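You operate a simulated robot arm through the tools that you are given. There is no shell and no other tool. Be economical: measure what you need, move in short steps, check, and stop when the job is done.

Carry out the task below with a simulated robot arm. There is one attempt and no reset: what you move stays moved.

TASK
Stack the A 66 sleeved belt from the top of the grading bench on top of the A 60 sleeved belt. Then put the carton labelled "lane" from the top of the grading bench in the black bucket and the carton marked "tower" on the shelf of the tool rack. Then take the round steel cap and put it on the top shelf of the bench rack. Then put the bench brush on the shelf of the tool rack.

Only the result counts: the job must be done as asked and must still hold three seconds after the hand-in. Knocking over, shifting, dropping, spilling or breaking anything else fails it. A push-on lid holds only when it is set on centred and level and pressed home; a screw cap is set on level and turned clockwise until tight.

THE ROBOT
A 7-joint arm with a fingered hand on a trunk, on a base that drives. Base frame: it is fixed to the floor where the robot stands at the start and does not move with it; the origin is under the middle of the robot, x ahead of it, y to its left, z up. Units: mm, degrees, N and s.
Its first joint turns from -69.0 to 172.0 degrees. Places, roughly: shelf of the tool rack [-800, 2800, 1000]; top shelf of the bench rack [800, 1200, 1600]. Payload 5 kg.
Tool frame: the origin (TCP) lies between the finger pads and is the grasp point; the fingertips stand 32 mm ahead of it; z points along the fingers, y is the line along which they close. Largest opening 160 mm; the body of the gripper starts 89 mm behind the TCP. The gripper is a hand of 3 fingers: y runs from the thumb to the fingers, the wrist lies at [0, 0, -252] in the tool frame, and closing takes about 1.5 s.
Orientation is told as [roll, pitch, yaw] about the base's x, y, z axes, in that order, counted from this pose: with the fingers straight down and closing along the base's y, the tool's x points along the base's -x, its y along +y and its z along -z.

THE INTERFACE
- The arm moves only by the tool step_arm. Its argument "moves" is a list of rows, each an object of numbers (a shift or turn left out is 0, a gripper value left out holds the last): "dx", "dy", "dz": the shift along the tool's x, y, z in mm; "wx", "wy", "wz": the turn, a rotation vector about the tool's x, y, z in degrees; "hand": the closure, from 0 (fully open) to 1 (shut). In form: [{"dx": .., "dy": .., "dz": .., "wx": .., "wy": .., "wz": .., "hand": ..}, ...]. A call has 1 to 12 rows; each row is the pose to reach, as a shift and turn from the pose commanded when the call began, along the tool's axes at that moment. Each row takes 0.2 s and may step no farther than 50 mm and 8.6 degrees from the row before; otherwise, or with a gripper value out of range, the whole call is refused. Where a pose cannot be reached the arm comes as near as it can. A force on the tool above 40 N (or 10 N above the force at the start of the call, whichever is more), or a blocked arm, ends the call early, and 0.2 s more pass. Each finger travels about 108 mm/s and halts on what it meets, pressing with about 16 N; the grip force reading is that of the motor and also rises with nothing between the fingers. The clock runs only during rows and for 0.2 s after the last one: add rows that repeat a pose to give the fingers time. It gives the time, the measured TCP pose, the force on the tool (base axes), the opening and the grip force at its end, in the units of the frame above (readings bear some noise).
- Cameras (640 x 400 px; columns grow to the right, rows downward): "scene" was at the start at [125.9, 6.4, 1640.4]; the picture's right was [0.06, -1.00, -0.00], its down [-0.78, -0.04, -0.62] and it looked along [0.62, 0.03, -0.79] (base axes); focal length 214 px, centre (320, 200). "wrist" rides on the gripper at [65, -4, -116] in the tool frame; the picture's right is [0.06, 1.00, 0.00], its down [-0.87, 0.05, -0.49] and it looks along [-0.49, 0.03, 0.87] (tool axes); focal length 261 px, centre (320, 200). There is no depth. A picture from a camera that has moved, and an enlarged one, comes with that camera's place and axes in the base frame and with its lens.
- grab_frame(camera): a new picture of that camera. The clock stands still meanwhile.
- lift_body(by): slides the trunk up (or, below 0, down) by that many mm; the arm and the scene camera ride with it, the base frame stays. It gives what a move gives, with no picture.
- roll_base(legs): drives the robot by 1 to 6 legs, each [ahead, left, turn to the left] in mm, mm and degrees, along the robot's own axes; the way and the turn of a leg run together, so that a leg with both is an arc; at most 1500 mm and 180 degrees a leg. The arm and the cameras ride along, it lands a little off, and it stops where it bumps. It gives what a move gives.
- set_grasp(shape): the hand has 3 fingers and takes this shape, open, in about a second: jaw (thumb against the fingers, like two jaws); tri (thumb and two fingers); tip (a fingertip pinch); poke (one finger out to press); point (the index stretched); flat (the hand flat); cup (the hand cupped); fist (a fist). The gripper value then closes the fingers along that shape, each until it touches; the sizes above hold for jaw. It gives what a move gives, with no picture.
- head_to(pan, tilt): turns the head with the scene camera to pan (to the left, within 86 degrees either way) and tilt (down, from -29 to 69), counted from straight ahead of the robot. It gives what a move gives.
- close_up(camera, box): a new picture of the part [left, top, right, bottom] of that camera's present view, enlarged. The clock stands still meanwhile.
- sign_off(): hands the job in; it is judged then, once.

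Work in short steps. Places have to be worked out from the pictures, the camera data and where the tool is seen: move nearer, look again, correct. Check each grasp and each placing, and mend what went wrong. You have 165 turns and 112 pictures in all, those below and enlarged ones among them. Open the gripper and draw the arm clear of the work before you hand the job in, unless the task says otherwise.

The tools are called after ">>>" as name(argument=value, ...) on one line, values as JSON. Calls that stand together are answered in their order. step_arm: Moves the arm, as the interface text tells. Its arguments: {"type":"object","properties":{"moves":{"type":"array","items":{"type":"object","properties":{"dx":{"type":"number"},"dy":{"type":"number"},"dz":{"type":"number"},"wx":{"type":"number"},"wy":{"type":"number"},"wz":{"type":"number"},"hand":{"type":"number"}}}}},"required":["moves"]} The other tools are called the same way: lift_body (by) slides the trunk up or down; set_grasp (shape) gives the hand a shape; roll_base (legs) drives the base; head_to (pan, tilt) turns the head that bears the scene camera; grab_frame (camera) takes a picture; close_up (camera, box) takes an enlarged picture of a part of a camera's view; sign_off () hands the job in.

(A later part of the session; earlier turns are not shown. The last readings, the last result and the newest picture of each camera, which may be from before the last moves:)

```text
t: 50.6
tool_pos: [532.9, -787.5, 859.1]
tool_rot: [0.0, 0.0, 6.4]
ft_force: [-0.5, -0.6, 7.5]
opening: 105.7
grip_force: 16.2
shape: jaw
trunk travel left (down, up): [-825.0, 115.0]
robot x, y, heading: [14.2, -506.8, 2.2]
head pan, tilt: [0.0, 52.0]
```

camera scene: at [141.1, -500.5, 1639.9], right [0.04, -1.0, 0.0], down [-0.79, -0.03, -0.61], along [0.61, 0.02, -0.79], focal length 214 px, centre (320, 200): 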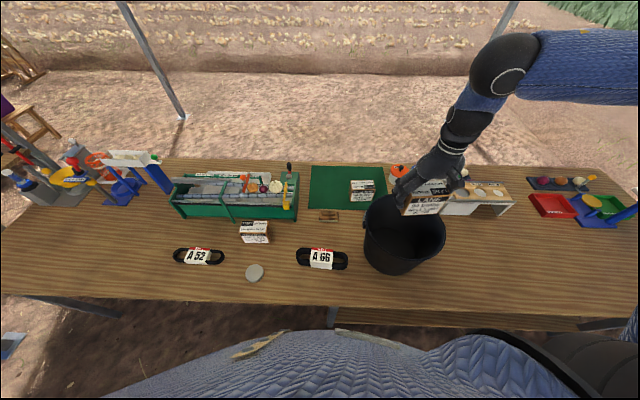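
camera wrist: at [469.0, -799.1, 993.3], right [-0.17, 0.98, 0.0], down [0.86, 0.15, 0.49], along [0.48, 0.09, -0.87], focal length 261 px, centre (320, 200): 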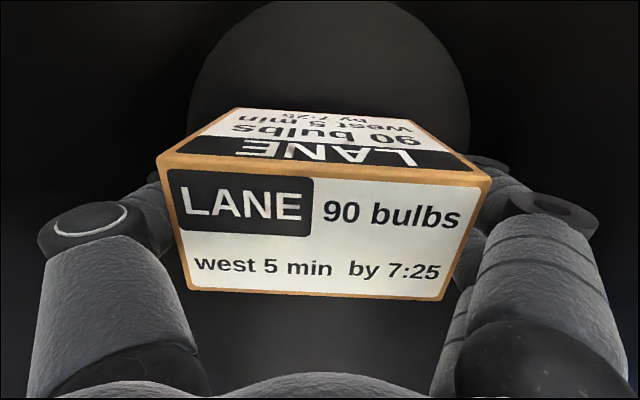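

Contact with the floor. I open partly and lift straight out.

>>> step_arm(moves=[{"dz": -1, "hand": 0.25}, {"dz": -1, "hand": 0.16}, {"dz": -1, "hand": 0.16}, {"dz": -1, "hand": 0.16}, {"dz": -40}, {"dz": -80}, {"dz": -120}, {"dz": -165}, {"dz": -210}, {"dz": -255}, {"dz": -290}])

>>> grab_frame(camera="wrist")

>>> close_up(camera="scene", box=[200, 150, 460, 312])

```text
t: 53.0
tool_pos: [529.6, -786.3, 1144.2]
tool_rot: [0.0, 0.0, 6.5]
ft_force: [-0.2, -0.1, -0.2]
opening: 134.3
grip_force: 0.0
shape: jaw
trunk travel left (down, up): [-825.0, 115.0]
robot x, y, heading: [13.1, -509.3, 2.1]
head pan, tilt: [0.0, 52.0]
```

```text
72 pictures are left
camera wrist: at [465.9, -798.3, 1259.9], right [-0.17, 0.98, 0.0], down [0.86, 0.15, 0.49], along [0.48, 0.09, -0.87], focal length 261 px, centre (320, 200)
```

wrist: 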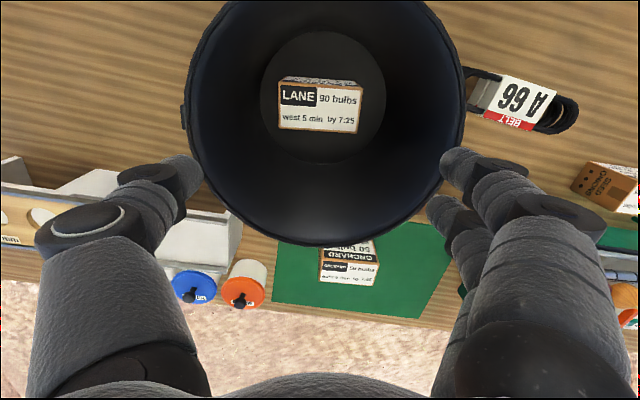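

```text
2.46 times, centred on (330, 231) of scene
camera zoom: at [138.1, -501.6, 1640.0], right [0.04, -1.0, 0.0], down [-0.79, -0.03, -0.62], along [0.62, 0.02, -0.79], focal length 528 px, centre (295, 124)
```

zoom: 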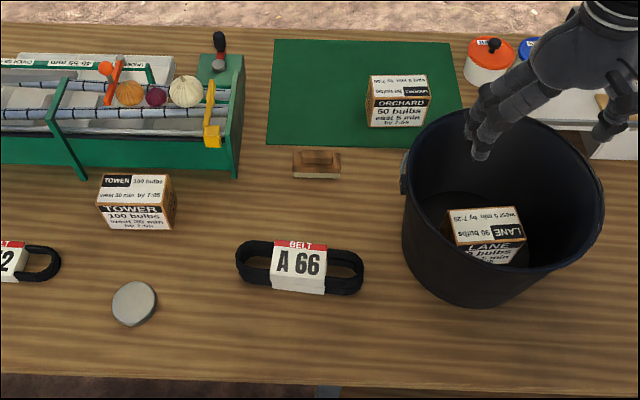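

LANE rests flat in the bucket. I move over to the TOWER carton.

>>> step_arm(moves=[{"dx": -8, "dy": 45}, {"dx": -17, "dy": 90}, {"dx": -25, "dy": 135}, {"dx": -34, "dy": 180}, {"dx": -42, "dy": 226, "wz": 2}, {"dx": -51, "dy": 271, "wz": 4}, {"dx": -59, "dy": 316, "wz": 6.5}, {"dx": -68, "dy": 361, "wz": 6.5}, {"dx": -76, "dy": 406, "wz": 6.5, "hand": 0}, {"dx": -85, "dy": 452, "wz": 6.5}, {"dx": -93, "dy": 497, "wz": 6.5}, {"dx": -102, "dy": 542, "wz": 6.5}])

>>> grab_frame(camera="wrist")

```text
t: 55.6
tool_pos: [573.2, -237.3, 1144.9]
tool_rot: [-0.1, 0.0, -0.1]
ft_force: [0.7, 0.9, 0.0]
opening: 159.7
grip_force: 0.1
shape: jaw
trunk travel left (down, up): [-825.0, 115.0]
robot x, y, heading: [8.4, -508.2, 2.1]
head pan, tilt: [0.0, 52.0]
```

```text
70 pictures are left
camera wrist: at [509.2, -241.5, 1261.1], right [-0.06, 1.0, 0.0], down [0.87, 0.05, 0.49], along [0.49, 0.03, -0.87], focal length 261 px, centre (320, 200)
```

wrist: 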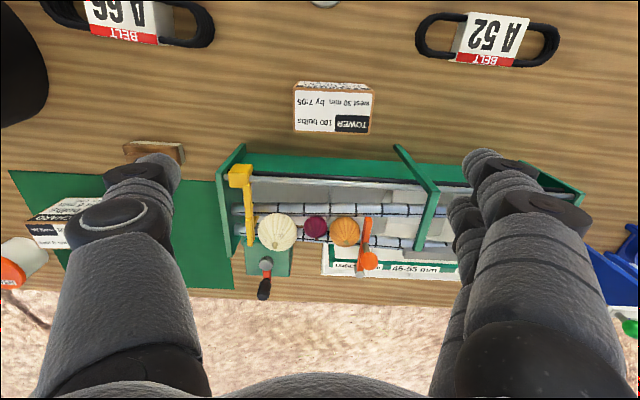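

TOWER is centred near (579, -219), top at about z 885, yaw about 2.5°. I descend onto it.

>>> step_arm(moves=[{"dx": -6, "dy": 18, "dz": 30, "wz": -2.5}, {"dx": -6, "dy": 18, "dz": 75, "wz": -2.5}, {"dx": -6, "dy": 18, "dz": 120, "wz": -2.5}, {"dx": -6, "dy": 18, "dz": 165, "wz": -2.5}, {"dx": -6, "dy": 18, "dz": 210, "wz": -2.5}, {"dx": -6, "dy": 18, "dz": 230, "wz": -2.5}, {"dx": -6, "dy": 18, "dz": 230, "wz": -2.5}])

>>> grab_frame(camera="wrist")

```text
t: 57.2
tool_pos: [579.2, -220.2, 917.2]
tool_rot: [0.0, 0.0, 2.4]
ft_force: [0.0, -0.7, 0.5]
opening: 159.7
grip_force: 0.1
shape: jaw
trunk travel left (down, up): [-825.0, 115.0]
robot x, y, heading: [14.3, -512.2, 2.0]
head pan, tilt: [0.0, 52.0]
```

```text
69 pictures are left
camera wrist: at [514.6, -226.7, 1032.2], right [-0.1, 0.99, 0.0], down [0.87, 0.09, 0.49], along [0.49, 0.05, -0.87], focal length 261 px, centre (320, 200)
```

wrist: 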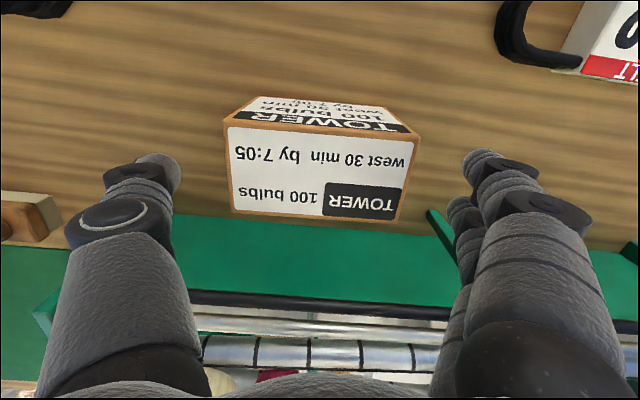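

Centred. I pre-close a little, descend and grip.

>>> step_arm(moves=[{"dz": 0, "hand": 0.14}, {"dz": 20}, {"dz": 45}, {"dz": 65}, {"dz": 65, "hand": 0.4}, {"dz": 65, "hand": 0.7}, {"dz": 65, "hand": 1}, {"dz": 65, "hand": 1}, {"dz": 65, "hand": 1}, {"dz": 65, "hand": 1}])

>>> step_arm(moves=[{"dz": -15}, {"dz": -60}, {"dz": -105}, {"dz": -150}, {"dz": -195}, {"dz": -240}])

>>> grab_frame(camera="wrist")

```text
t: 59.4
tool_pos: [581.0, -219.6, 850.3]
tool_rot: [0.0, 0.0, 2.5]
ft_force: [0.0, -0.9, 0.0]
opening: 105.5
grip_force: 16.5
shape: jaw
trunk travel left (down, up): [-825.0, 115.0]
robot x, y, heading: [12.6, -509.5, 2.0]
head pan, tilt: [0.0, 52.0]
```

```text
t: 60.8
tool_pos: [575.5, -215.9, 1090.9]
tool_rot: [0.0, 0.0, 2.5]
ft_force: [-0.6, -0.2, -3.5]
opening: 105.8
grip_force: 15.7
shape: jaw
trunk travel left (down, up): [-825.0, 115.0]
robot x, y, heading: [13.2, -509.9, 1.8]
head pan, tilt: [0.0, 52.0]
```

```text
68 pictures are left
camera wrist: at [511.4, -223.2, 1206.8], right [-0.1, 0.99, 0.0], down [0.87, 0.09, 0.49], along [0.49, 0.05, -0.87], focal length 261 px, centre (320, 200)
```

wrist: 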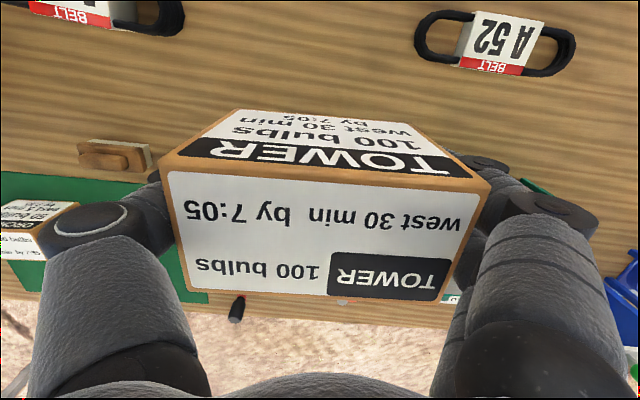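

TOWER is held. I back away from the bench, turn left and look ahead before driving to the tool rack.

>>> roll_base(legs=[[-600, 0, 0], [0, 0, 88]])

>>> head_to(pan=0, tilt=25)

>>> grab_frame(camera="scene")

```text
t: 68.0
tool_pos: [-881.5, 36.3, 1090.6]
tool_rot: [0.0, 0.0, 92.4]
ft_force: [-1.0, 0.5, -3.4]
opening: 105.6
grip_force: 15.7
shape: jaw
trunk travel left (down, up): [-825.0, 115.0]
robot x, y, heading: [-589.8, -528.3, 91.9]
head pan, tilt: [0.0, 52.0]
```

```text
t: 68.9
tool_pos: [-881.1, 37.1, 1089.9]
tool_rot: [0.1, 0.0, 92.4]
ft_force: [0.0, -0.2, -3.9]
opening: 105.7
grip_force: 15.5
shape: jaw
trunk travel left (down, up): [-825.0, 115.0]
robot x, y, heading: [-590.1, -525.2, 91.9]
head pan, tilt: [0.0, 25.0]
```

```text
67 pictures are left
camera scene: at [-593.4, -381.9, 1680.1], right [1.0, 0.03, 0.0], down [0.01, -0.42, -0.91], along [-0.03, 0.91, -0.42], focal length 214 px, centre (320, 200)
```

scene: 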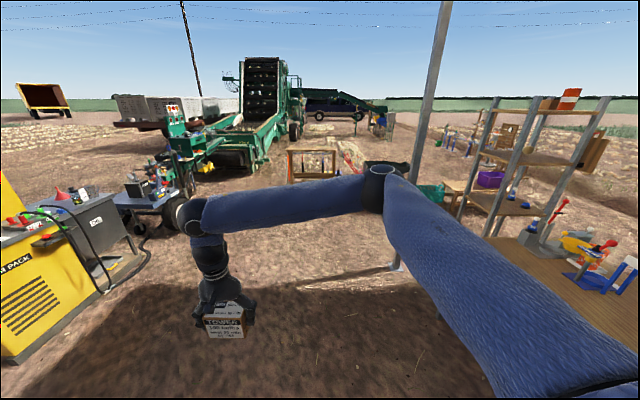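

The way is clear. I drive forward towards the tool rack, then look.

>>> roll_base(legs=[[0, 0, -2], [1500, 0, 0], [600, 0, 0]])

>>> head_to(pan=5, tilt=40)

>>> grab_frame(camera="scene")

```text
t: 79.9
tool_pos: [-909.9, 2171.0, 1091.2]
tool_rot: [0.0, 0.0, 91.9]
ft_force: [-0.1, 0.8, -4.8]
opening: 105.4
grip_force: 15.5
shape: jaw
trunk travel left (down, up): [-825.0, 115.0]
robot x, y, heading: [-621.6, 1605.1, 91.5]
head pan, tilt: [0.0, 25.0]
```

```text
t: 80.7
tool_pos: [-909.1, 2171.8, 1091.2]
tool_rot: [0.1, 0.0, 91.9]
ft_force: [-0.2, -1.1, -4.1]
opening: 105.3
grip_force: 15.9
shape: jaw
trunk travel left (down, up): [-825.0, 115.0]
robot x, y, heading: [-620.7, 1604.5, 91.3]
head pan, tilt: [5.0, 40.0]
```

```text
66 pictures are left
camera scene: at [-632.9, 1743.1, 1656.9], right [0.99, 0.11, 0.0], down [0.07, -0.64, -0.77], along [-0.09, 0.76, -0.64], focal length 214 px, centre (320, 200)
```

scene: 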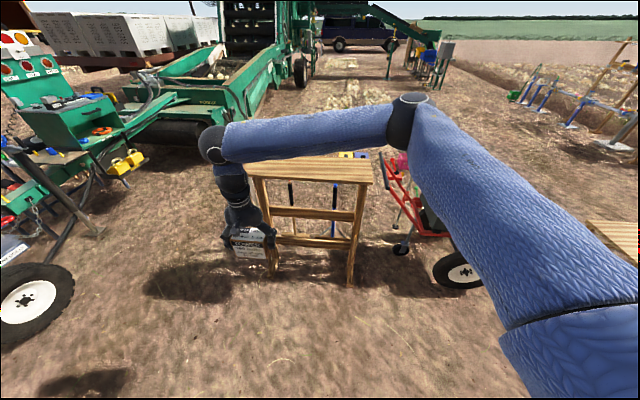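

The shelf spans about x -1156 to -480, y 2680 to 2970, clear. I raise the hand and drive in 600 mm.

>>> step_arm(moves=[{"dz": -40}, {"dz": -80}])

>>> roll_base(legs=[[600, 0, 0]])

>>> grab_frame(camera="wrist")

>>> grab_frame(camera="scene")

```text
t: 81.3
tool_pos: [-909.5, 2169.3, 1170.8]
tool_rot: [-0.1, -0.1, 91.9]
ft_force: [0.0, -0.5, -4.0]
opening: 105.6
grip_force: 16.3
shape: jaw
trunk travel left (down, up): [-825.0, 115.0]
robot x, y, heading: [-619.0, 1604.9, 91.5]
head pan, tilt: [5.0, 40.0]
```

```text
t: 84.6
tool_pos: [-928.7, 2765.2, 1169.6]
tool_rot: [0.0, 0.0, 92.2]
ft_force: [-0.5, -0.6, -4.9]
opening: 105.5
grip_force: 16.2
shape: jaw
trunk travel left (down, up): [-825.0, 115.0]
robot x, y, heading: [-639.8, 2203.4, 91.6]
head pan, tilt: [5.0, 40.0]
```

```text
65 pictures are left
camera wrist: at [-920.8, 2699.0, 1285.6], right [-0.99, -0.1, 0.0], down [-0.09, 0.87, 0.49], along [-0.05, 0.49, -0.87], focal length 261 px, centre (320, 200)
```

wrist: 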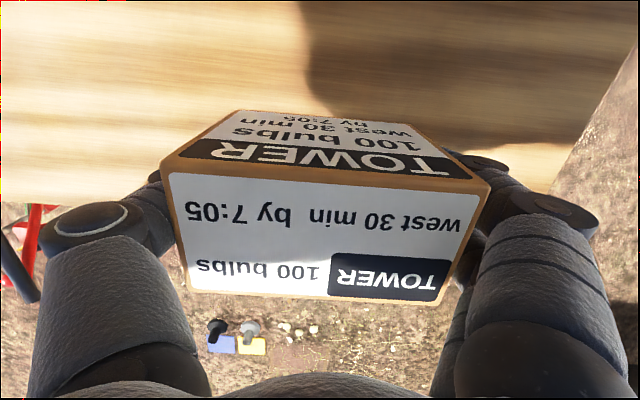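

```text
64 pictures are left
camera scene: at [-650.5, 2339.2, 1656.8], right [0.99, 0.12, 0.0], down [0.08, -0.64, -0.77], along [-0.09, 0.76, -0.64], focal length 214 px, centre (320, 200)
```

scene: 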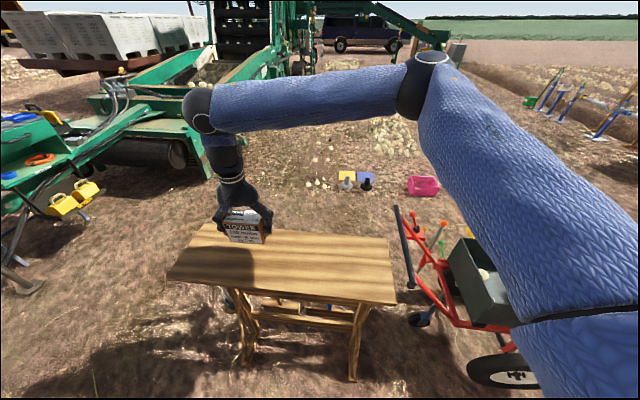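

The hand is above the shelf, well inside its edges. I lower.

>>> step_arm(moves=[{"dx": -8, "dz": 35}, {"dx": -8, "dz": 70}, {"dx": -8, "dz": 95}, {"dx": -8, "dz": 95}])

>>> close_up(camera="scene", box=[160, 180, 320, 280])

```text
t: 85.7
tool_pos: [-930.8, 2773.4, 1078.6]
tool_rot: [0.2, -0.3, 92.2]
ft_force: [1.9, -1.2, 21.7]
opening: 103.8
grip_force: 16.1
shape: jaw
trunk travel left (down, up): [-825.0, 115.0]
robot x, y, heading: [-636.0, 2204.7, 91.8]
head pan, tilt: [5.0, 40.0]
stopped in row 4: the force on the tool passed its limit (the readings are from after the stop); the commanded pose is now the measured one
```

```text
4.00 times, centred on (240, 230) of scene
camera zoom: at [-649.2, 2336.8, 1657.0], right [0.99, 0.12, 0.0], down [0.07, -0.64, -0.77], along [-0.09, 0.76, -0.64], focal length 858 px, centre (640, 80)
```

zoom: 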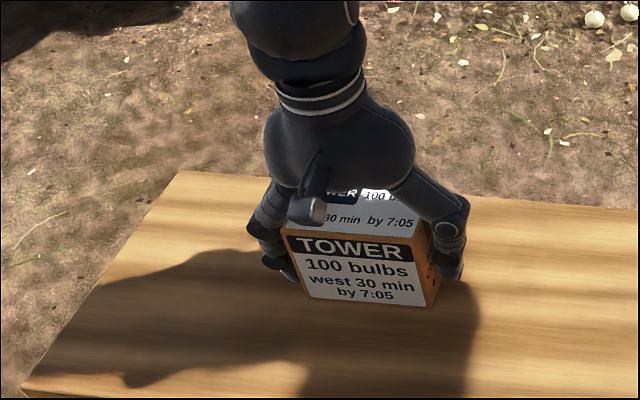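

Contact made (shelf top is about z 1026). I release and lift.

>>> step_arm(moves=[{"dz": -1}, {"dz": -1, "hand": 0.25}, {"dz": -1, "hand": 0.1}, {"dz": -1, "hand": 0.1}, {"dz": -1, "hand": 0.1}, {"dz": -40}, {"dz": -85}, {"dz": -130}, {"dz": -170}])

>>> grab_frame(camera="wrist")

```text
t: 87.7
tool_pos: [-930.0, 2770.8, 1245.8]
tool_rot: [0.1, -0.3, 92.2]
ft_force: [-0.8, -0.3, -0.3]
opening: 143.7
grip_force: 0.0
shape: jaw
trunk travel left (down, up): [-825.0, 115.0]
robot x, y, heading: [-637.6, 2199.4, 91.8]
head pan, tilt: [5.0, 40.0]
```

```text
62 pictures are left
camera wrist: at [-921.6, 2704.5, 1362.1], right [-0.99, -0.1, 0.0], down [-0.09, 0.86, 0.49], along [-0.05, 0.49, -0.87], focal length 261 px, centre (320, 200)
```

wrist: 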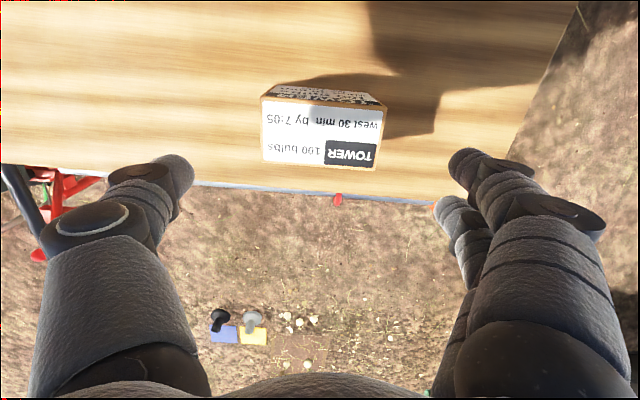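

TOWER sits on the tool rack shelf. I drive back to the bench for the steel cap.

>>> roll_base(legs=[[-600, 0, 0], [0, 0, -1.8], [-1500, 0, 0], [-250, 0, 0], [0, 0, -90]])

>>> head_to(pan=0, tilt=45)

>>> grab_frame(camera="scene")

```text
t: 103.7
tool_pos: [16.6, 177.8, 1246.6]
tool_rot: [0.0, -0.1, 1.1]
ft_force: [-0.3, -0.1, -0.1]
opening: 143.9
grip_force: 0.1
shape: jaw
trunk travel left (down, up): [-825.0, 115.0]
robot x, y, heading: [-561.6, -99.7, 0.5]
head pan, tilt: [5.0, 40.0]
```

```text
t: 104.3
tool_pos: [16.2, 177.8, 1245.0]
tool_rot: [0.1, -0.2, 1.1]
ft_force: [0.4, 0.4, 0.1]
opening: 143.8
grip_force: 0.0
shape: jaw
trunk travel left (down, up): [-825.0, 115.0]
robot x, y, heading: [-561.1, -100.4, 0.4]
head pan, tilt: [0.0, 45.0]
```

```text
61 pictures are left
camera scene: at [-428.1, -96.8, 1649.7], right [0.01, -1.0, 0.0], down [-0.71, -0.01, -0.71], along [0.71, 0.01, -0.71], focal length 214 px, centre (320, 200)
```

scene: 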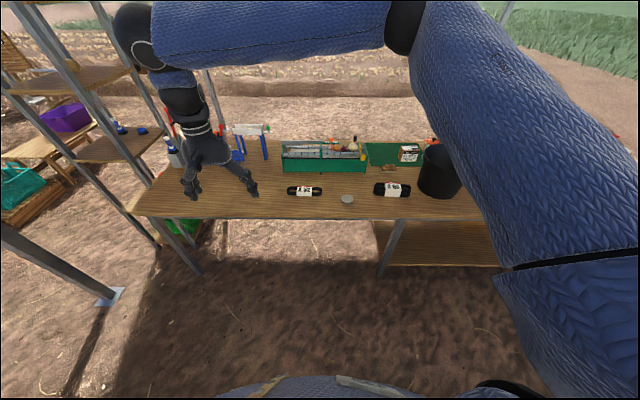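

The cap is at about (424, -238). I drive forward to the bench.

>>> roll_base(legs=[[570, 0, 0]])

>>> step_arm(moves=[{"dx": 20, "dy": -40, "hand": 0.1}, {"dx": 40, "dy": -80}, {"dx": 60, "dy": -120}, {"dx": 80, "dy": -160}, {"dx": 100, "dy": -200}, {"dx": 120, "dy": -240}, {"dx": 140, "dy": -280}, {"dx": 160, "dy": -320}, {"dx": 170, "dy": -360}, {"dx": 170, "dy": -400}, {"dx": 170, "dy": -415, "dz": 45}, {"dx": 170, "dy": -415, "dz": 90}])

>>> grab_frame(camera="wrist")

```text
t: 107.6
tool_pos: [584.1, 197.1, 1246.6]
tool_rot: [0.2, -0.2, 1.8]
ft_force: [0.1, -0.6, -1.2]
opening: 143.7
grip_force: 0.1
shape: jaw
trunk travel left (down, up): [-825.0, 115.0]
robot x, y, heading: [12.0, -91.4, 1.5]
head pan, tilt: [0.0, 45.0]
```

```text
t: 110.2
tool_pos: [473.9, -161.7, 1168.3]
tool_rot: [0.1, -0.2, 1.9]
ft_force: [0.4, 0.8, 0.0]
opening: 144.1
grip_force: 0.0
shape: jaw
out of reach, approached as far as the arm can: row 8, 9, 10, 11, 12
trunk travel left (down, up): [-825.0, 115.0]
robot x, y, heading: [9.3, -84.4, 1.3]
head pan, tilt: [0.0, 45.0]
```

```text
60 pictures are left
camera wrist: at [409.5, -169.4, 1282.9], right [-0.1, 1.0, 0.0], down [0.87, 0.08, 0.49], along [0.49, 0.05, -0.87], focal length 261 px, centre (320, 200)
```

wrist: 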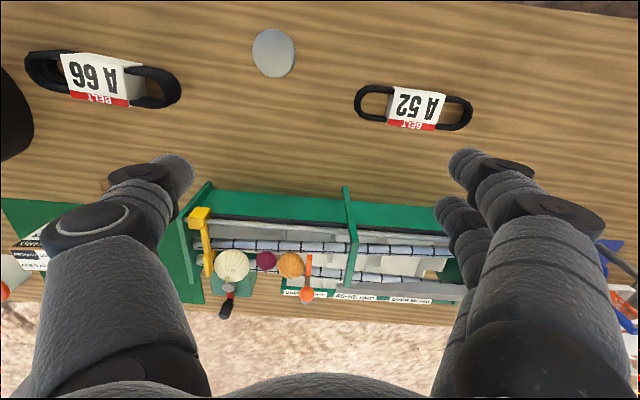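

The pose is too close in for the arm. I back the base off 200 mm and try again.

>>> roll_base(legs=[[-200, 0, -1.5]])

>>> step_arm(moves=[{"dx": 0, "dz": 1}, {"dx": 0, "dz": 2}])

```text
t: 111.8
tool_pos: [269.0, -174.0, 1167.9]
tool_rot: [0.1, -0.2, 1.1]
ft_force: [-0.3, -1.2, -0.7]
opening: 144.1
grip_force: 0.1
shape: jaw
trunk travel left (down, up): [-825.0, 115.0]
robot x, y, heading: [-193.3, -95.8, 0.5]
head pan, tilt: [0.0, 45.0]
```

```text
t: 112.4
tool_pos: [270.3, -174.5, 1167.2]
tool_rot: [0.2, -0.2, 1.1]
ft_force: [0.3, 1.7, 0.2]
opening: 143.9
grip_force: 0.1
shape: jaw
trunk travel left (down, up): [-825.0, 115.0]
robot x, y, heading: [-192.6, -96.9, 0.5]
head pan, tilt: [0.0, 45.0]
```

Reset. Now I move over the cap.

>>> step_arm(moves=[{"dx": -30, "dy": -15, "dz": 25}, {"dx": -60, "dy": -30, "dz": 50}, {"dx": -90, "dy": -45, "dz": 75}, {"dx": -120, "dy": -60, "dz": 100}, {"dx": -144, "dy": -71, "dz": 130}, {"dx": -144, "dy": -71, "dz": 167}, {"dx": -144, "dy": -71, "dz": 167}])

>>> grab_frame(camera="wrist")

```text
t: 114.0
tool_pos: [416.2, -242.3, 1000.5]
tool_rot: [0.2, -0.2, 1.1]
ft_force: [0.0, -0.2, 0.0]
opening: 144.0
grip_force: 0.0
shape: jaw
trunk travel left (down, up): [-825.0, 115.0]
robot x, y, heading: [-190.4, -97.4, 0.6]
head pan, tilt: [0.0, 45.0]
```

```text
59 pictures are left
camera wrist: at [351.2, -249.8, 1116.0], right [-0.08, 1.0, 0.0], down [0.87, 0.07, 0.49], along [0.49, 0.04, -0.87], focal length 261 px, centre (320, 200)
```

wrist: 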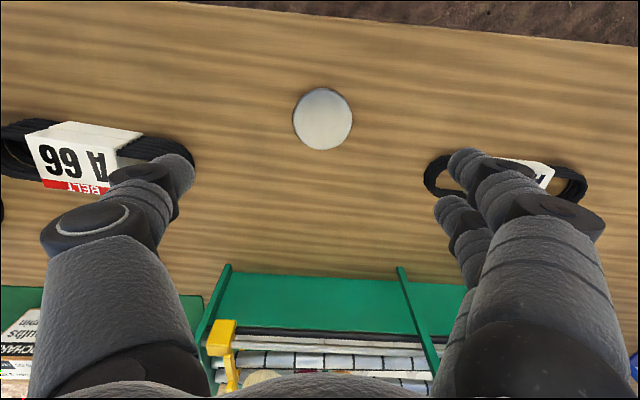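

The cap (68 mm across) is centred under the tool. I descend.

>>> step_arm(moves=[{"dz": 45}, {"dz": 90}, {"dz": 135}, {"dz": 163}, {"dz": 163}])

>>> grab_frame(camera="wrist")

```text
t: 115.2
tool_pos: [416.7, -242.0, 838.5]
tool_rot: [0.1, -0.2, 1.0]
ft_force: [0.0, 0.3, -0.3]
opening: 143.9
grip_force: 0.1
shape: jaw
trunk travel left (down, up): [-825.0, 115.0]
robot x, y, heading: [-195.5, -91.2, 0.7]
head pan, tilt: [0.0, 45.0]
```

```text
58 pictures are left
camera wrist: at [352.2, -249.7, 953.1], right [-0.08, 1.0, 0.0], down [0.87, 0.07, 0.49], along [0.49, 0.04, -0.87], focal length 261 px, centre (320, 200)
```

wrist: 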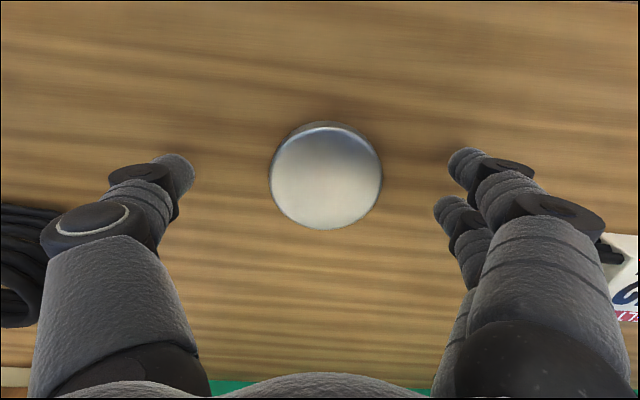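

Centred between thumb and the two fingers. I close and lift.

>>> step_arm(moves=[{"hand": 0.3}, {"hand": 0.6}, {"hand": 1}, {"hand": 1}, {"hand": 1}, {"hand": 1}, {"hand": 1}])

>>> step_arm(moves=[{"dz": -20}, {"dz": -60}, {"dz": -105}, {"dz": -150}, {"dz": -195}, {"dz": -240}])

>>> grab_frame(camera="wrist")

```text
t: 116.8
tool_pos: [416.7, -244.6, 838.8]
tool_rot: [0.1, -0.2, 1.1]
ft_force: [0.2, -0.8, -0.8]
opening: 57.5
grip_force: 16.1
shape: jaw
trunk travel left (down, up): [-825.0, 115.0]
robot x, y, heading: [-189.9, -93.4, 0.3]
head pan, tilt: [0.0, 45.0]
```

```text
t: 118.2
tool_pos: [414.2, -240.3, 1074.7]
tool_rot: [0.1, -0.2, 1.0]
ft_force: [-0.4, 0.4, -0.7]
opening: 57.4
grip_force: 16.2
shape: jaw
trunk travel left (down, up): [-825.0, 115.0]
robot x, y, heading: [-191.4, -95.9, 0.5]
head pan, tilt: [0.0, 45.0]
```

```text
57 pictures are left
camera wrist: at [349.8, -247.5, 1190.7], right [-0.08, 1.0, 0.0], down [0.87, 0.07, 0.49], along [0.49, 0.04, -0.87], focal length 261 px, centre (320, 200)
```

wrist: 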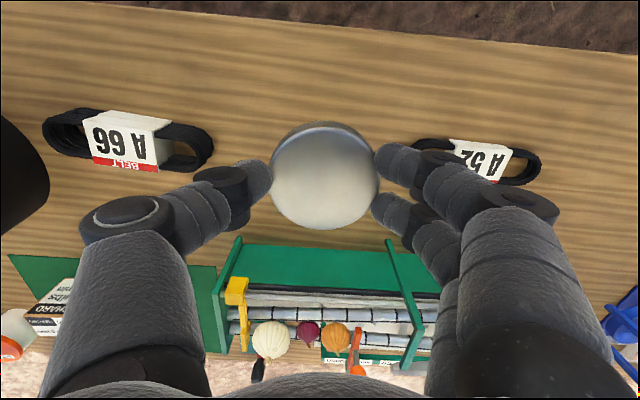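

The cap is held. I back off, slide left towards the bench rack, raise the trunk and look at the rack.

>>> roll_base(legs=[[-400, 0, 0], [0, 1050, 0]])

>>> lift_body(by=115)

>>> head_to(pan=10, tilt=15)

>>> grab_frame(camera="scene")

```text
t: 125.8
tool_pos: [8.6, 810.5, 1075.2]
tool_rot: [0.1, -0.2, -0.6]
ft_force: [0.6, 1.0, -1.7]
opening: 57.4
grip_force: 16.1
shape: jaw
trunk travel left (down, up): [-825.0, 115.0]
robot x, y, heading: [-592.7, 971.9, -1.0]
head pan, tilt: [0.0, 45.0]
```

```text
t: 127.3
tool_pos: [8.8, 808.9, 1188.3]
tool_rot: [0.2, -0.2, -0.6]
ft_force: [-0.1, 0.7, -1.5]
opening: 57.4
grip_force: 16.3
shape: jaw
trunk travel left (down, up): [-940.0, 0.0]
robot x, y, heading: [-591.9, 971.2, -1.0]
head pan, tilt: [0.0, 45.0]
```

```text
t: 128.2
tool_pos: [8.3, 810.4, 1189.8]
tool_rot: [0.0, -0.1, -0.6]
ft_force: [0.4, 0.1, -1.8]
opening: 57.5
grip_force: 16.3
shape: jaw
trunk travel left (down, up): [-940.0, 0.0]
robot x, y, heading: [-593.9, 972.6, -0.9]
head pan, tilt: [10.0, 15.0]
```

```text
56 pictures are left
camera scene: at [-450.7, 990.1, 1811.4], right [0.16, -0.99, 0.0], down [-0.26, -0.04, -0.97], along [0.95, 0.15, -0.26], focal length 214 px, centre (320, 200)
```

scene: 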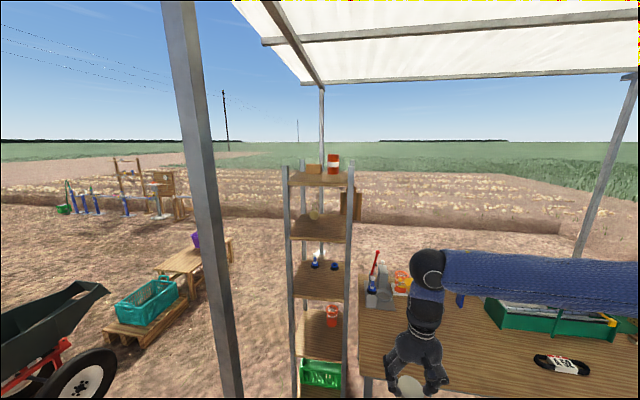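

>>> close_up(camera="scene", box=[264, 140, 384, 215])

```text
5.33 times, centred on (324, 178) of scene
camera zoom: at [-450.7, 990.1, 1811.4], right [0.16, -0.99, 0.0], down [-0.26, -0.04, -0.97], along [0.95, 0.15, -0.26], focal length 1144 px, centre (299, 320)
```

zoom: 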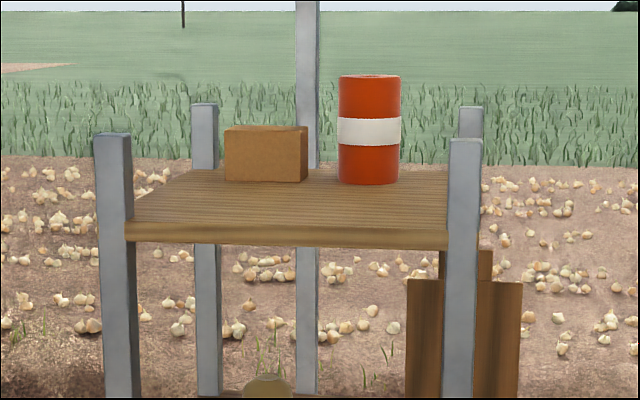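

The rack's top shelf works out at about z 1620, front edge x ≈ 600, y 1020–1325, with box and can at the back. I raise the hand here first, clear of everything.

>>> step_arm(moves=[{"dz": -45}, {"dz": -90}, {"dz": -135}, {"dz": -180}, {"dz": -225}, {"dz": -270}, {"dz": -315}, {"dz": -360}, {"dz": -405}, {"dz": -450}, {"dz": -495}, {"dz": -540}])

>>> grab_frame(camera="scene")

```text
t: 130.8
tool_pos: [4.1, 810.6, 1730.1]
tool_rot: [0.0, -0.3, -0.4]
ft_force: [-1.0, 0.0, -1.8]
opening: 57.0
grip_force: 16.0
shape: jaw
trunk travel left (down, up): [-940.0, 0.0]
robot x, y, heading: [-594.8, 976.5, -1.2]
head pan, tilt: [10.0, 15.0]
```

```text
54 pictures are left
camera scene: at [-453.5, 992.7, 1811.5], right [0.16, -0.99, 0.0], down [-0.25, -0.04, -0.97], along [0.95, 0.15, -0.26], focal length 214 px, centre (320, 200)
```

scene: 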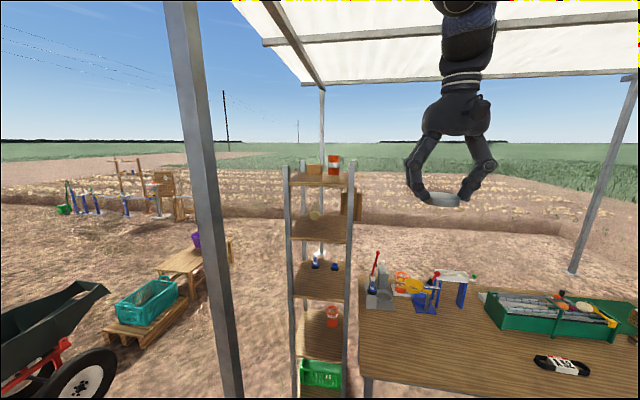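

Height reached. I swing the hand left with the arm while still clear, then drive in slowly.

>>> step_arm(moves=[{"dy": 45}, {"dy": 90}, {"dy": 135}, {"dy": 180}, {"dy": 225}, {"dy": 270}, {"dy": 315}, {"dy": 360}, {"dy": 360}])

>>> roll_base(legs=[[450, 0, 1]])

>>> head_to(pan=15, tilt=20)

>>> grab_frame(camera="scene")

>>> grab_frame(camera="wrist")

```text
t: 132.8
tool_pos: [10.2, 1165.0, 1731.3]
tool_rot: [0.2, -0.3, -0.7]
ft_force: [0.3, -0.9, -1.8]
opening: 57.1
grip_force: 15.6
shape: jaw
trunk travel left (down, up): [-940.0, 0.0]
robot x, y, heading: [-591.0, 977.9, -0.9]
head pan, tilt: [10.0, 15.0]
```

```text
t: 135.6
tool_pos: [455.4, 1171.5, 1732.0]
tool_rot: [0.1, -0.2, 0.3]
ft_force: [0.0, 0.3, -1.0]
opening: 57.1
grip_force: 15.5
shape: jaw
trunk travel left (down, up): [-940.0, 0.0]
robot x, y, heading: [-141.1, 971.0, -0.1]
head pan, tilt: [10.0, 15.0]
```

```text
t: 136.2
tool_pos: [457.0, 1171.4, 1729.9]
tool_rot: [0.0, -0.1, 0.3]
ft_force: [0.7, -0.3, -1.0]
opening: 56.9
grip_force: 16.3
shape: jaw
trunk travel left (down, up): [-940.0, 0.0]
robot x, y, heading: [-141.6, 969.7, -0.4]
head pan, tilt: [15.0, 20.0]
```

```text
53 pictures are left
camera scene: at [-2.1, 996.1, 1803.3], right [0.26, -0.97, 0.0], down [-0.33, -0.09, -0.94], along [0.91, 0.24, -0.34], focal length 214 px, centre (320, 200)
```

scene: 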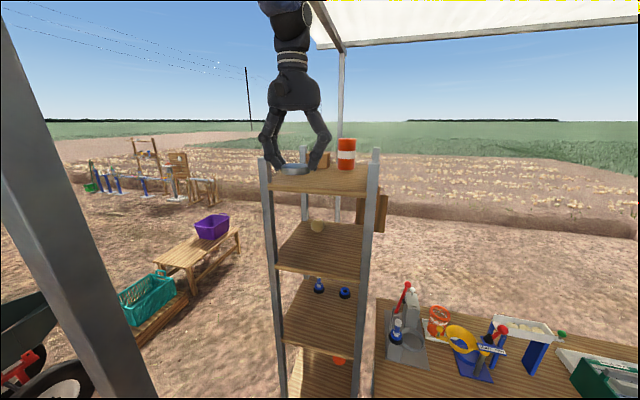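

```text
52 pictures are left
camera wrist: at [393.1, 1166.3, 1845.8], right [-0.07, 1.0, 0.0], down [0.87, 0.06, 0.49], along [0.49, 0.04, -0.87], focal length 261 px, centre (320, 200)
```

wrist: 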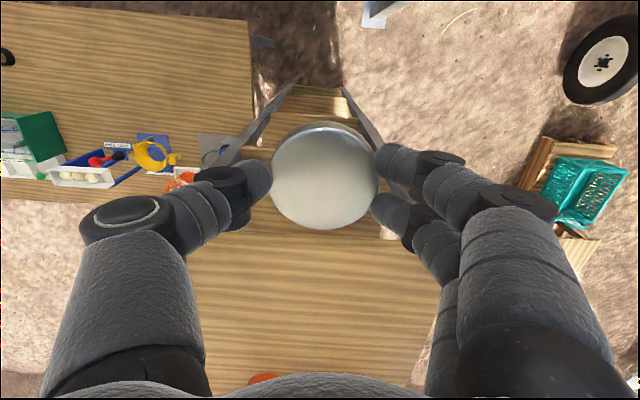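

I refine the shelf edge with an enlarged view.

>>> close_up(camera="scene", box=[248, 130, 392, 220])

```text
4.44 times, centred on (320, 175) of scene
camera zoom: at [-2.1, 996.1, 1803.3], right [0.26, -0.97, 0.0], down [-0.33, -0.09, -0.94], along [0.91, 0.24, -0.34], focal length 953 px, centre (320, 311)
```

zoom: 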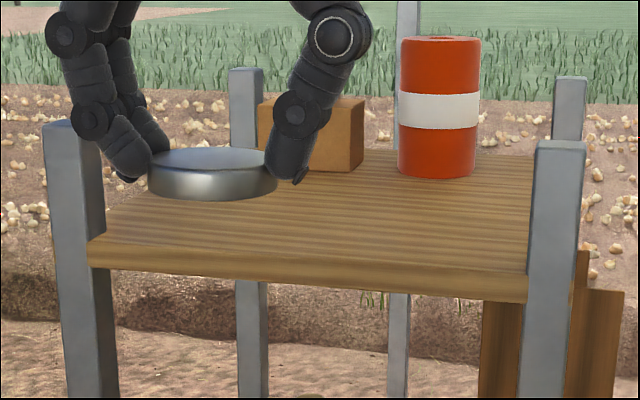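

Shelf at about z 1613 with front edge near x 590. The cap is well above; I drive ahead 240 mm.

>>> roll_base(legs=[[240, 0, 0]])

>>> grab_frame(camera="wrist")

>>> grab_frame(camera="scene")

```text
t: 138.0
tool_pos: [686.7, 1173.1, 1727.9]
tool_rot: [0.3, 0.2, 0.6]
ft_force: [1.4, -1.0, -1.7]
opening: 57.0
grip_force: 16.5
shape: jaw
trunk travel left (down, up): [-940.0, 0.0]
robot x, y, heading: [77.2, 970.7, 0.2]
head pan, tilt: [15.0, 20.0]
stopped in leg 1: the robot was blocked; the commanded pose is now the measured one
```

```text
50 pictures are left
camera wrist: at [623.3, 1167.2, 1844.0], right [-0.07, 1.0, 0.01], down [0.87, 0.06, 0.49], along [0.49, 0.04, -0.87], focal length 261 px, centre (320, 200)
```

wrist: 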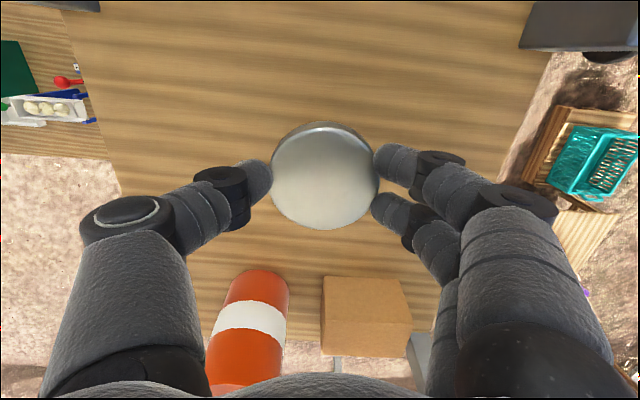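

```text
49 pictures are left
camera scene: at [228.8, 995.3, 1802.5], right [0.26, -0.97, 0.0], down [-0.34, -0.09, -0.94], along [0.91, 0.25, -0.35], focal length 214 px, centre (320, 200)
```

scene: 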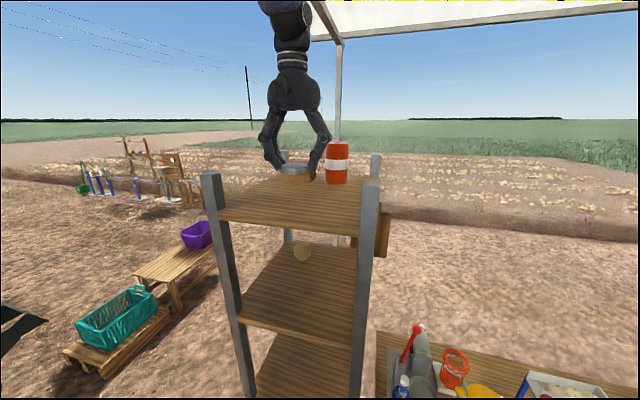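

The base touched something and stopped; the hand is already over the shelf. I back off 15 mm and lower the cap.

>>> roll_base(legs=[[-15, 0, 0]])

>>> step_arm(moves=[{"dz": 25}, {"dz": 50}, {"dz": 62}, {"dz": 62}])

>>> close_up(camera="scene", box=[208, 130, 368, 230])

```text
t: 138.8
tool_pos: [668.5, 1180.6, 1729.1]
tool_rot: [0.1, 0.0, 0.6]
ft_force: [0.9, 0.4, -2.0]
opening: 57.0
grip_force: 16.3
shape: jaw
trunk travel left (down, up): [-940.0, 0.0]
robot x, y, heading: [66.7, 970.3, 0.0]
head pan, tilt: [15.0, 20.0]
```

```text
t: 139.8
tool_pos: [664.3, 1178.6, 1666.8]
tool_rot: [0.2, -0.2, 0.6]
ft_force: [-0.7, -0.6, -1.8]
opening: 56.8
grip_force: 15.9
shape: jaw
trunk travel left (down, up): [-940.0, 0.0]
robot x, y, heading: [67.0, 975.6, 0.3]
head pan, tilt: [15.0, 20.0]
```

```text
4.00 times, centred on (288, 180) of scene
camera zoom: at [206.9, 999.2, 1803.2], right [0.26, -0.97, 0.0], down [-0.33, -0.09, -0.94], along [0.91, 0.25, -0.34], focal length 858 px, centre (448, 280)
```

zoom: 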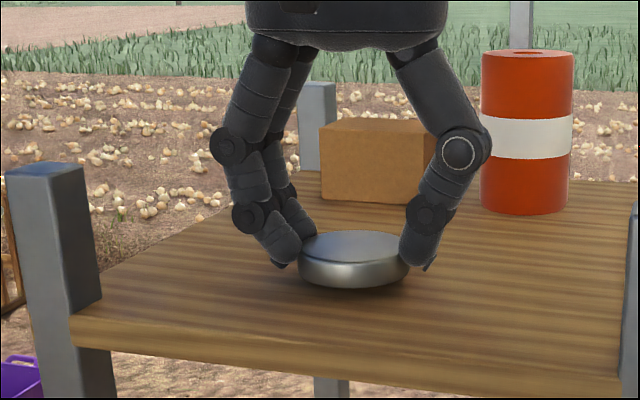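

Just above the shelf; I lower gently to contact.

>>> step_arm(moves=[{"dx": -10, "dz": 4}, {"dx": -15, "dz": 8}, {"dx": -15, "dz": 11}, {"dx": -15, "dz": 14}])

```text
t: 140.8
tool_pos: [677.7, 1177.1, 1657.2]
tool_rot: [0.2, -0.3, 0.6]
ft_force: [1.6, 0.5, 18.5]
opening: 57.7
grip_force: 16.0
shape: jaw
trunk travel left (down, up): [-940.0, 0.0]
robot x, y, heading: [65.6, 972.0, 0.2]
head pan, tilt: [15.0, 20.0]
```

Contact. I relieve, open and lift away.

>>> step_arm(moves=[{"dz": -3}, {"dz": -3, "hand": 0.55}, {"dz": -3, "hand": 0.35}, {"dz": -3, "hand": 0.35}, {"dz": -3, "hand": 0.35}, {"dz": -30}, {"dz": -70}, {"dz": -100}])

>>> grab_frame(camera="wrist")

>>> grab_frame(camera="scene")

```text
t: 142.6
tool_pos: [677.9, 1180.1, 1755.3]
tool_rot: [0.0, -0.3, 0.5]
ft_force: [0.6, 0.7, -0.6]
opening: 103.6
grip_force: 0.0
shape: jaw
trunk travel left (down, up): [-940.0, 0.0]
robot x, y, heading: [63.2, 976.0, -0.1]
head pan, tilt: [15.0, 20.0]
```

```text
47 pictures are left
camera wrist: at [613.1, 1173.5, 1870.4], right [-0.07, 1.0, 0.0], down [0.87, 0.06, 0.5], along [0.49, 0.04, -0.87], focal length 261 px, centre (320, 200)
```

wrist: 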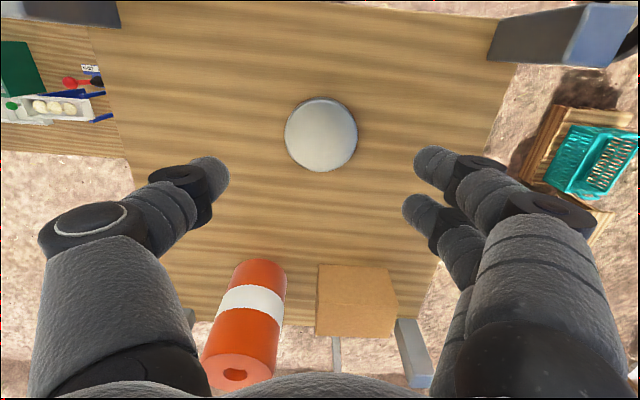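

```text
46 pictures are left
camera scene: at [204.1, 1000.8, 1803.3], right [0.26, -0.97, 0.0], down [-0.33, -0.09, -0.94], along [0.91, 0.25, -0.34], focal length 214 px, centre (320, 200)
```

scene: 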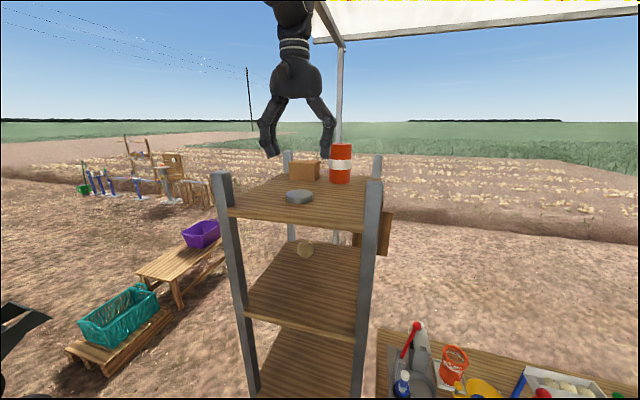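

The cap sits on the top shelf. I back out, lower the trunk, and bring the hand down while clear of everything.

>>> roll_base(legs=[[-650, 0, 0], [0, -1480, 0]])

>>> lift_body(by=-115)

>>> step_arm(moves=[{"dz": 45}, {"dz": 90}, {"dz": 135}, {"dz": 180}, {"dz": 225}, {"dz": 270}, {"dz": 315}, {"dz": 360}, {"dz": 405}, {"dz": 450}, {"dz": 490}])

>>> head_to(pan=0, tilt=45)

>>> grab_frame(camera="scene")

```text
t: 153.0
tool_pos: [48.2, -291.4, 1754.2]
tool_rot: [0.1, -0.2, 0.7]
ft_force: [0.5, -0.1, 0.6]
opening: 103.4
grip_force: 0.0
shape: jaw
trunk travel left (down, up): [-940.0, 0.0]
robot x, y, heading: [-564.2, -499.1, 0.2]
head pan, tilt: [15.0, 20.0]
```

```text
t: 154.4
tool_pos: [48.7, -290.0, 1639.2]
tool_rot: [0.2, -0.2, 0.7]
ft_force: [0.9, -0.3, -0.8]
opening: 103.5
grip_force: 0.1
shape: jaw
trunk travel left (down, up): [-825.0, 115.0]
robot x, y, heading: [-567.6, -502.2, 0.2]
head pan, tilt: [15.0, 20.0]
```

```text
t: 156.8
tool_pos: [54.3, -291.6, 1151.5]
tool_rot: [0.3, -0.3, 0.6]
ft_force: [1.1, -0.5, -0.2]
opening: 103.8
grip_force: 0.2
shape: jaw
trunk travel left (down, up): [-825.0, 115.0]
robot x, y, heading: [-567.8, -500.6, 0.2]
head pan, tilt: [15.0, 20.0]
```

```text
t: 157.7
tool_pos: [54.0, -290.9, 1153.6]
tool_rot: [0.2, -0.2, 0.7]
ft_force: [0.2, 0.6, 0.6]
opening: 103.4
grip_force: 0.0
shape: jaw
trunk travel left (down, up): [-825.0, 115.0]
robot x, y, heading: [-563.9, -496.5, 0.5]
head pan, tilt: [0.0, 45.0]
```

```text
45 pictures are left
camera scene: at [-433.0, -494.5, 1649.7], right [0.01, -1.0, 0.0], down [-0.71, 0.0, -0.71], along [0.71, 0.0, -0.71], focal length 214 px, centre (320, 200)
```

scene: 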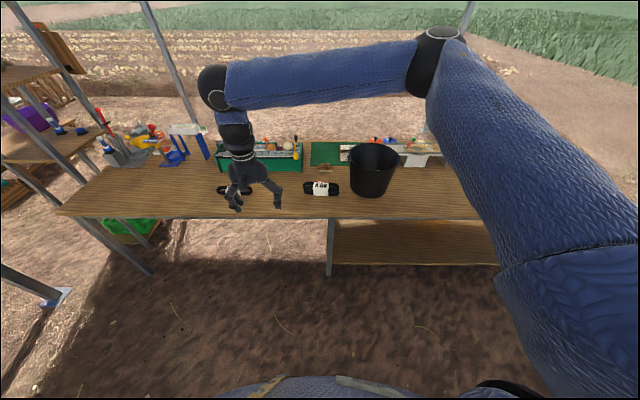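

I drive forward to the bench and move the hand over the brush at about (683, -523).

>>> roll_base(legs=[[540, 0, 0]])

>>> step_arm(moves=[{"dx": -13, "dy": -40, "hand": 0}, {"dx": -26, "dy": -80}, {"dx": -39, "dy": -120}, {"dx": -52, "dy": -160}, {"dx": -65, "dy": -200}, {"dx": -80, "dy": -230}, {"dx": -80, "dy": -230, "dz": 40}, {"dx": -80, "dy": -230, "dz": 85}, {"dx": -80, "dy": -230, "dz": 130}])

>>> grab_frame(camera="wrist")

```text
t: 160.9
tool_pos: [603.5, -280.4, 1152.5]
tool_rot: [0.2, -0.2, 1.2]
ft_force: [-0.4, -0.1, -0.1]
opening: 103.6
grip_force: 0.0
shape: jaw
trunk travel left (down, up): [-825.0, 115.0]
robot x, y, heading: [-14.3, -491.4, 0.7]
head pan, tilt: [0.0, 45.0]
```

```text
t: 162.9
tool_pos: [685.7, -508.0, 1025.1]
tool_rot: [0.2, -0.1, 1.2]
ft_force: [0.7, -0.1, -0.1]
opening: 159.9
grip_force: 0.0
shape: jaw
trunk travel left (down, up): [-825.0, 115.0]
robot x, y, heading: [-13.0, -493.5, 0.7]
head pan, tilt: [0.0, 45.0]
```

```text
44 pictures are left
camera wrist: at [623.2, -514.4, 1140.7], right [-0.08, 1.0, 0.0], down [0.87, 0.07, 0.49], along [0.49, 0.04, -0.87], focal length 261 px, centre (320, 200)
```

wrist: 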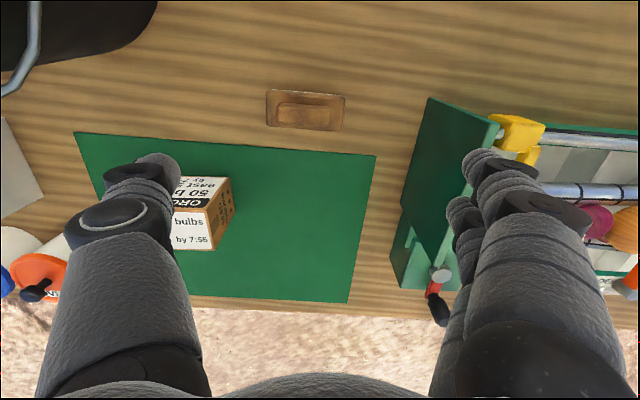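

The brush block (88 x 42 mm) is centred near (681, -526), aligned with y. I enlarge to confirm it is the brush before descending.

>>> close_up(camera="scene", box=[270, 140, 398, 220])

>>> step_arm(moves=[{"dx": 4, "dy": -18, "dz": 30, "hand": 0.15}, {"dx": 4, "dy": -18, "dz": 70}, {"dx": 4, "dy": -18, "dz": 110}, {"dx": 4, "dy": -18, "dz": 145}, {"dx": 4, "dy": -18, "dz": 145}])

>>> grab_frame(camera="wrist")

```text
5.00 times, centred on (334, 180) of scene
camera zoom: at [119.7, -488.9, 1649.7], right [0.01, -1.0, 0.0], down [-0.71, -0.01, -0.71], along [0.71, 0.01, -0.71], focal length 1072 px, centre (250, 300)
```

zoom: 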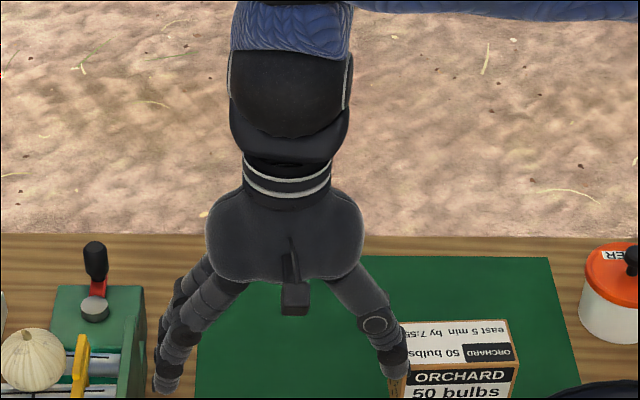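

```text
t: 164.1
tool_pos: [682.7, -524.2, 879.4]
tool_rot: [0.1, -0.3, 1.2]
ft_force: [-0.5, -0.3, -0.2]
opening: 136.3
grip_force: 0.1
shape: jaw
trunk travel left (down, up): [-825.0, 115.0]
robot x, y, heading: [-14.8, -490.8, 0.9]
head pan, tilt: [0.0, 45.0]
```

```text
42 pictures are left
camera wrist: at [618.0, -530.8, 994.6], right [-0.08, 1.0, 0.0], down [0.87, 0.07, 0.5], along [0.49, 0.04, -0.87], focal length 261 px, centre (320, 200)
```

wrist: 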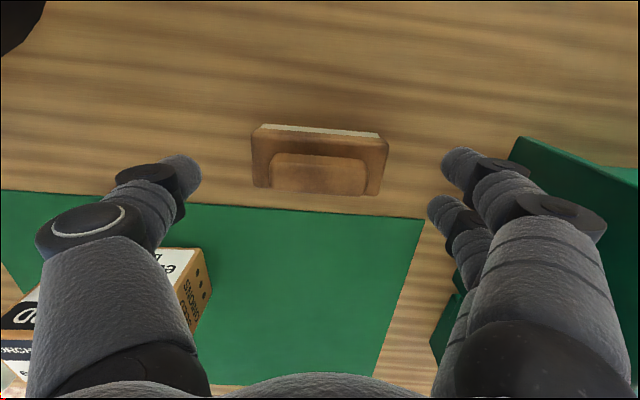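

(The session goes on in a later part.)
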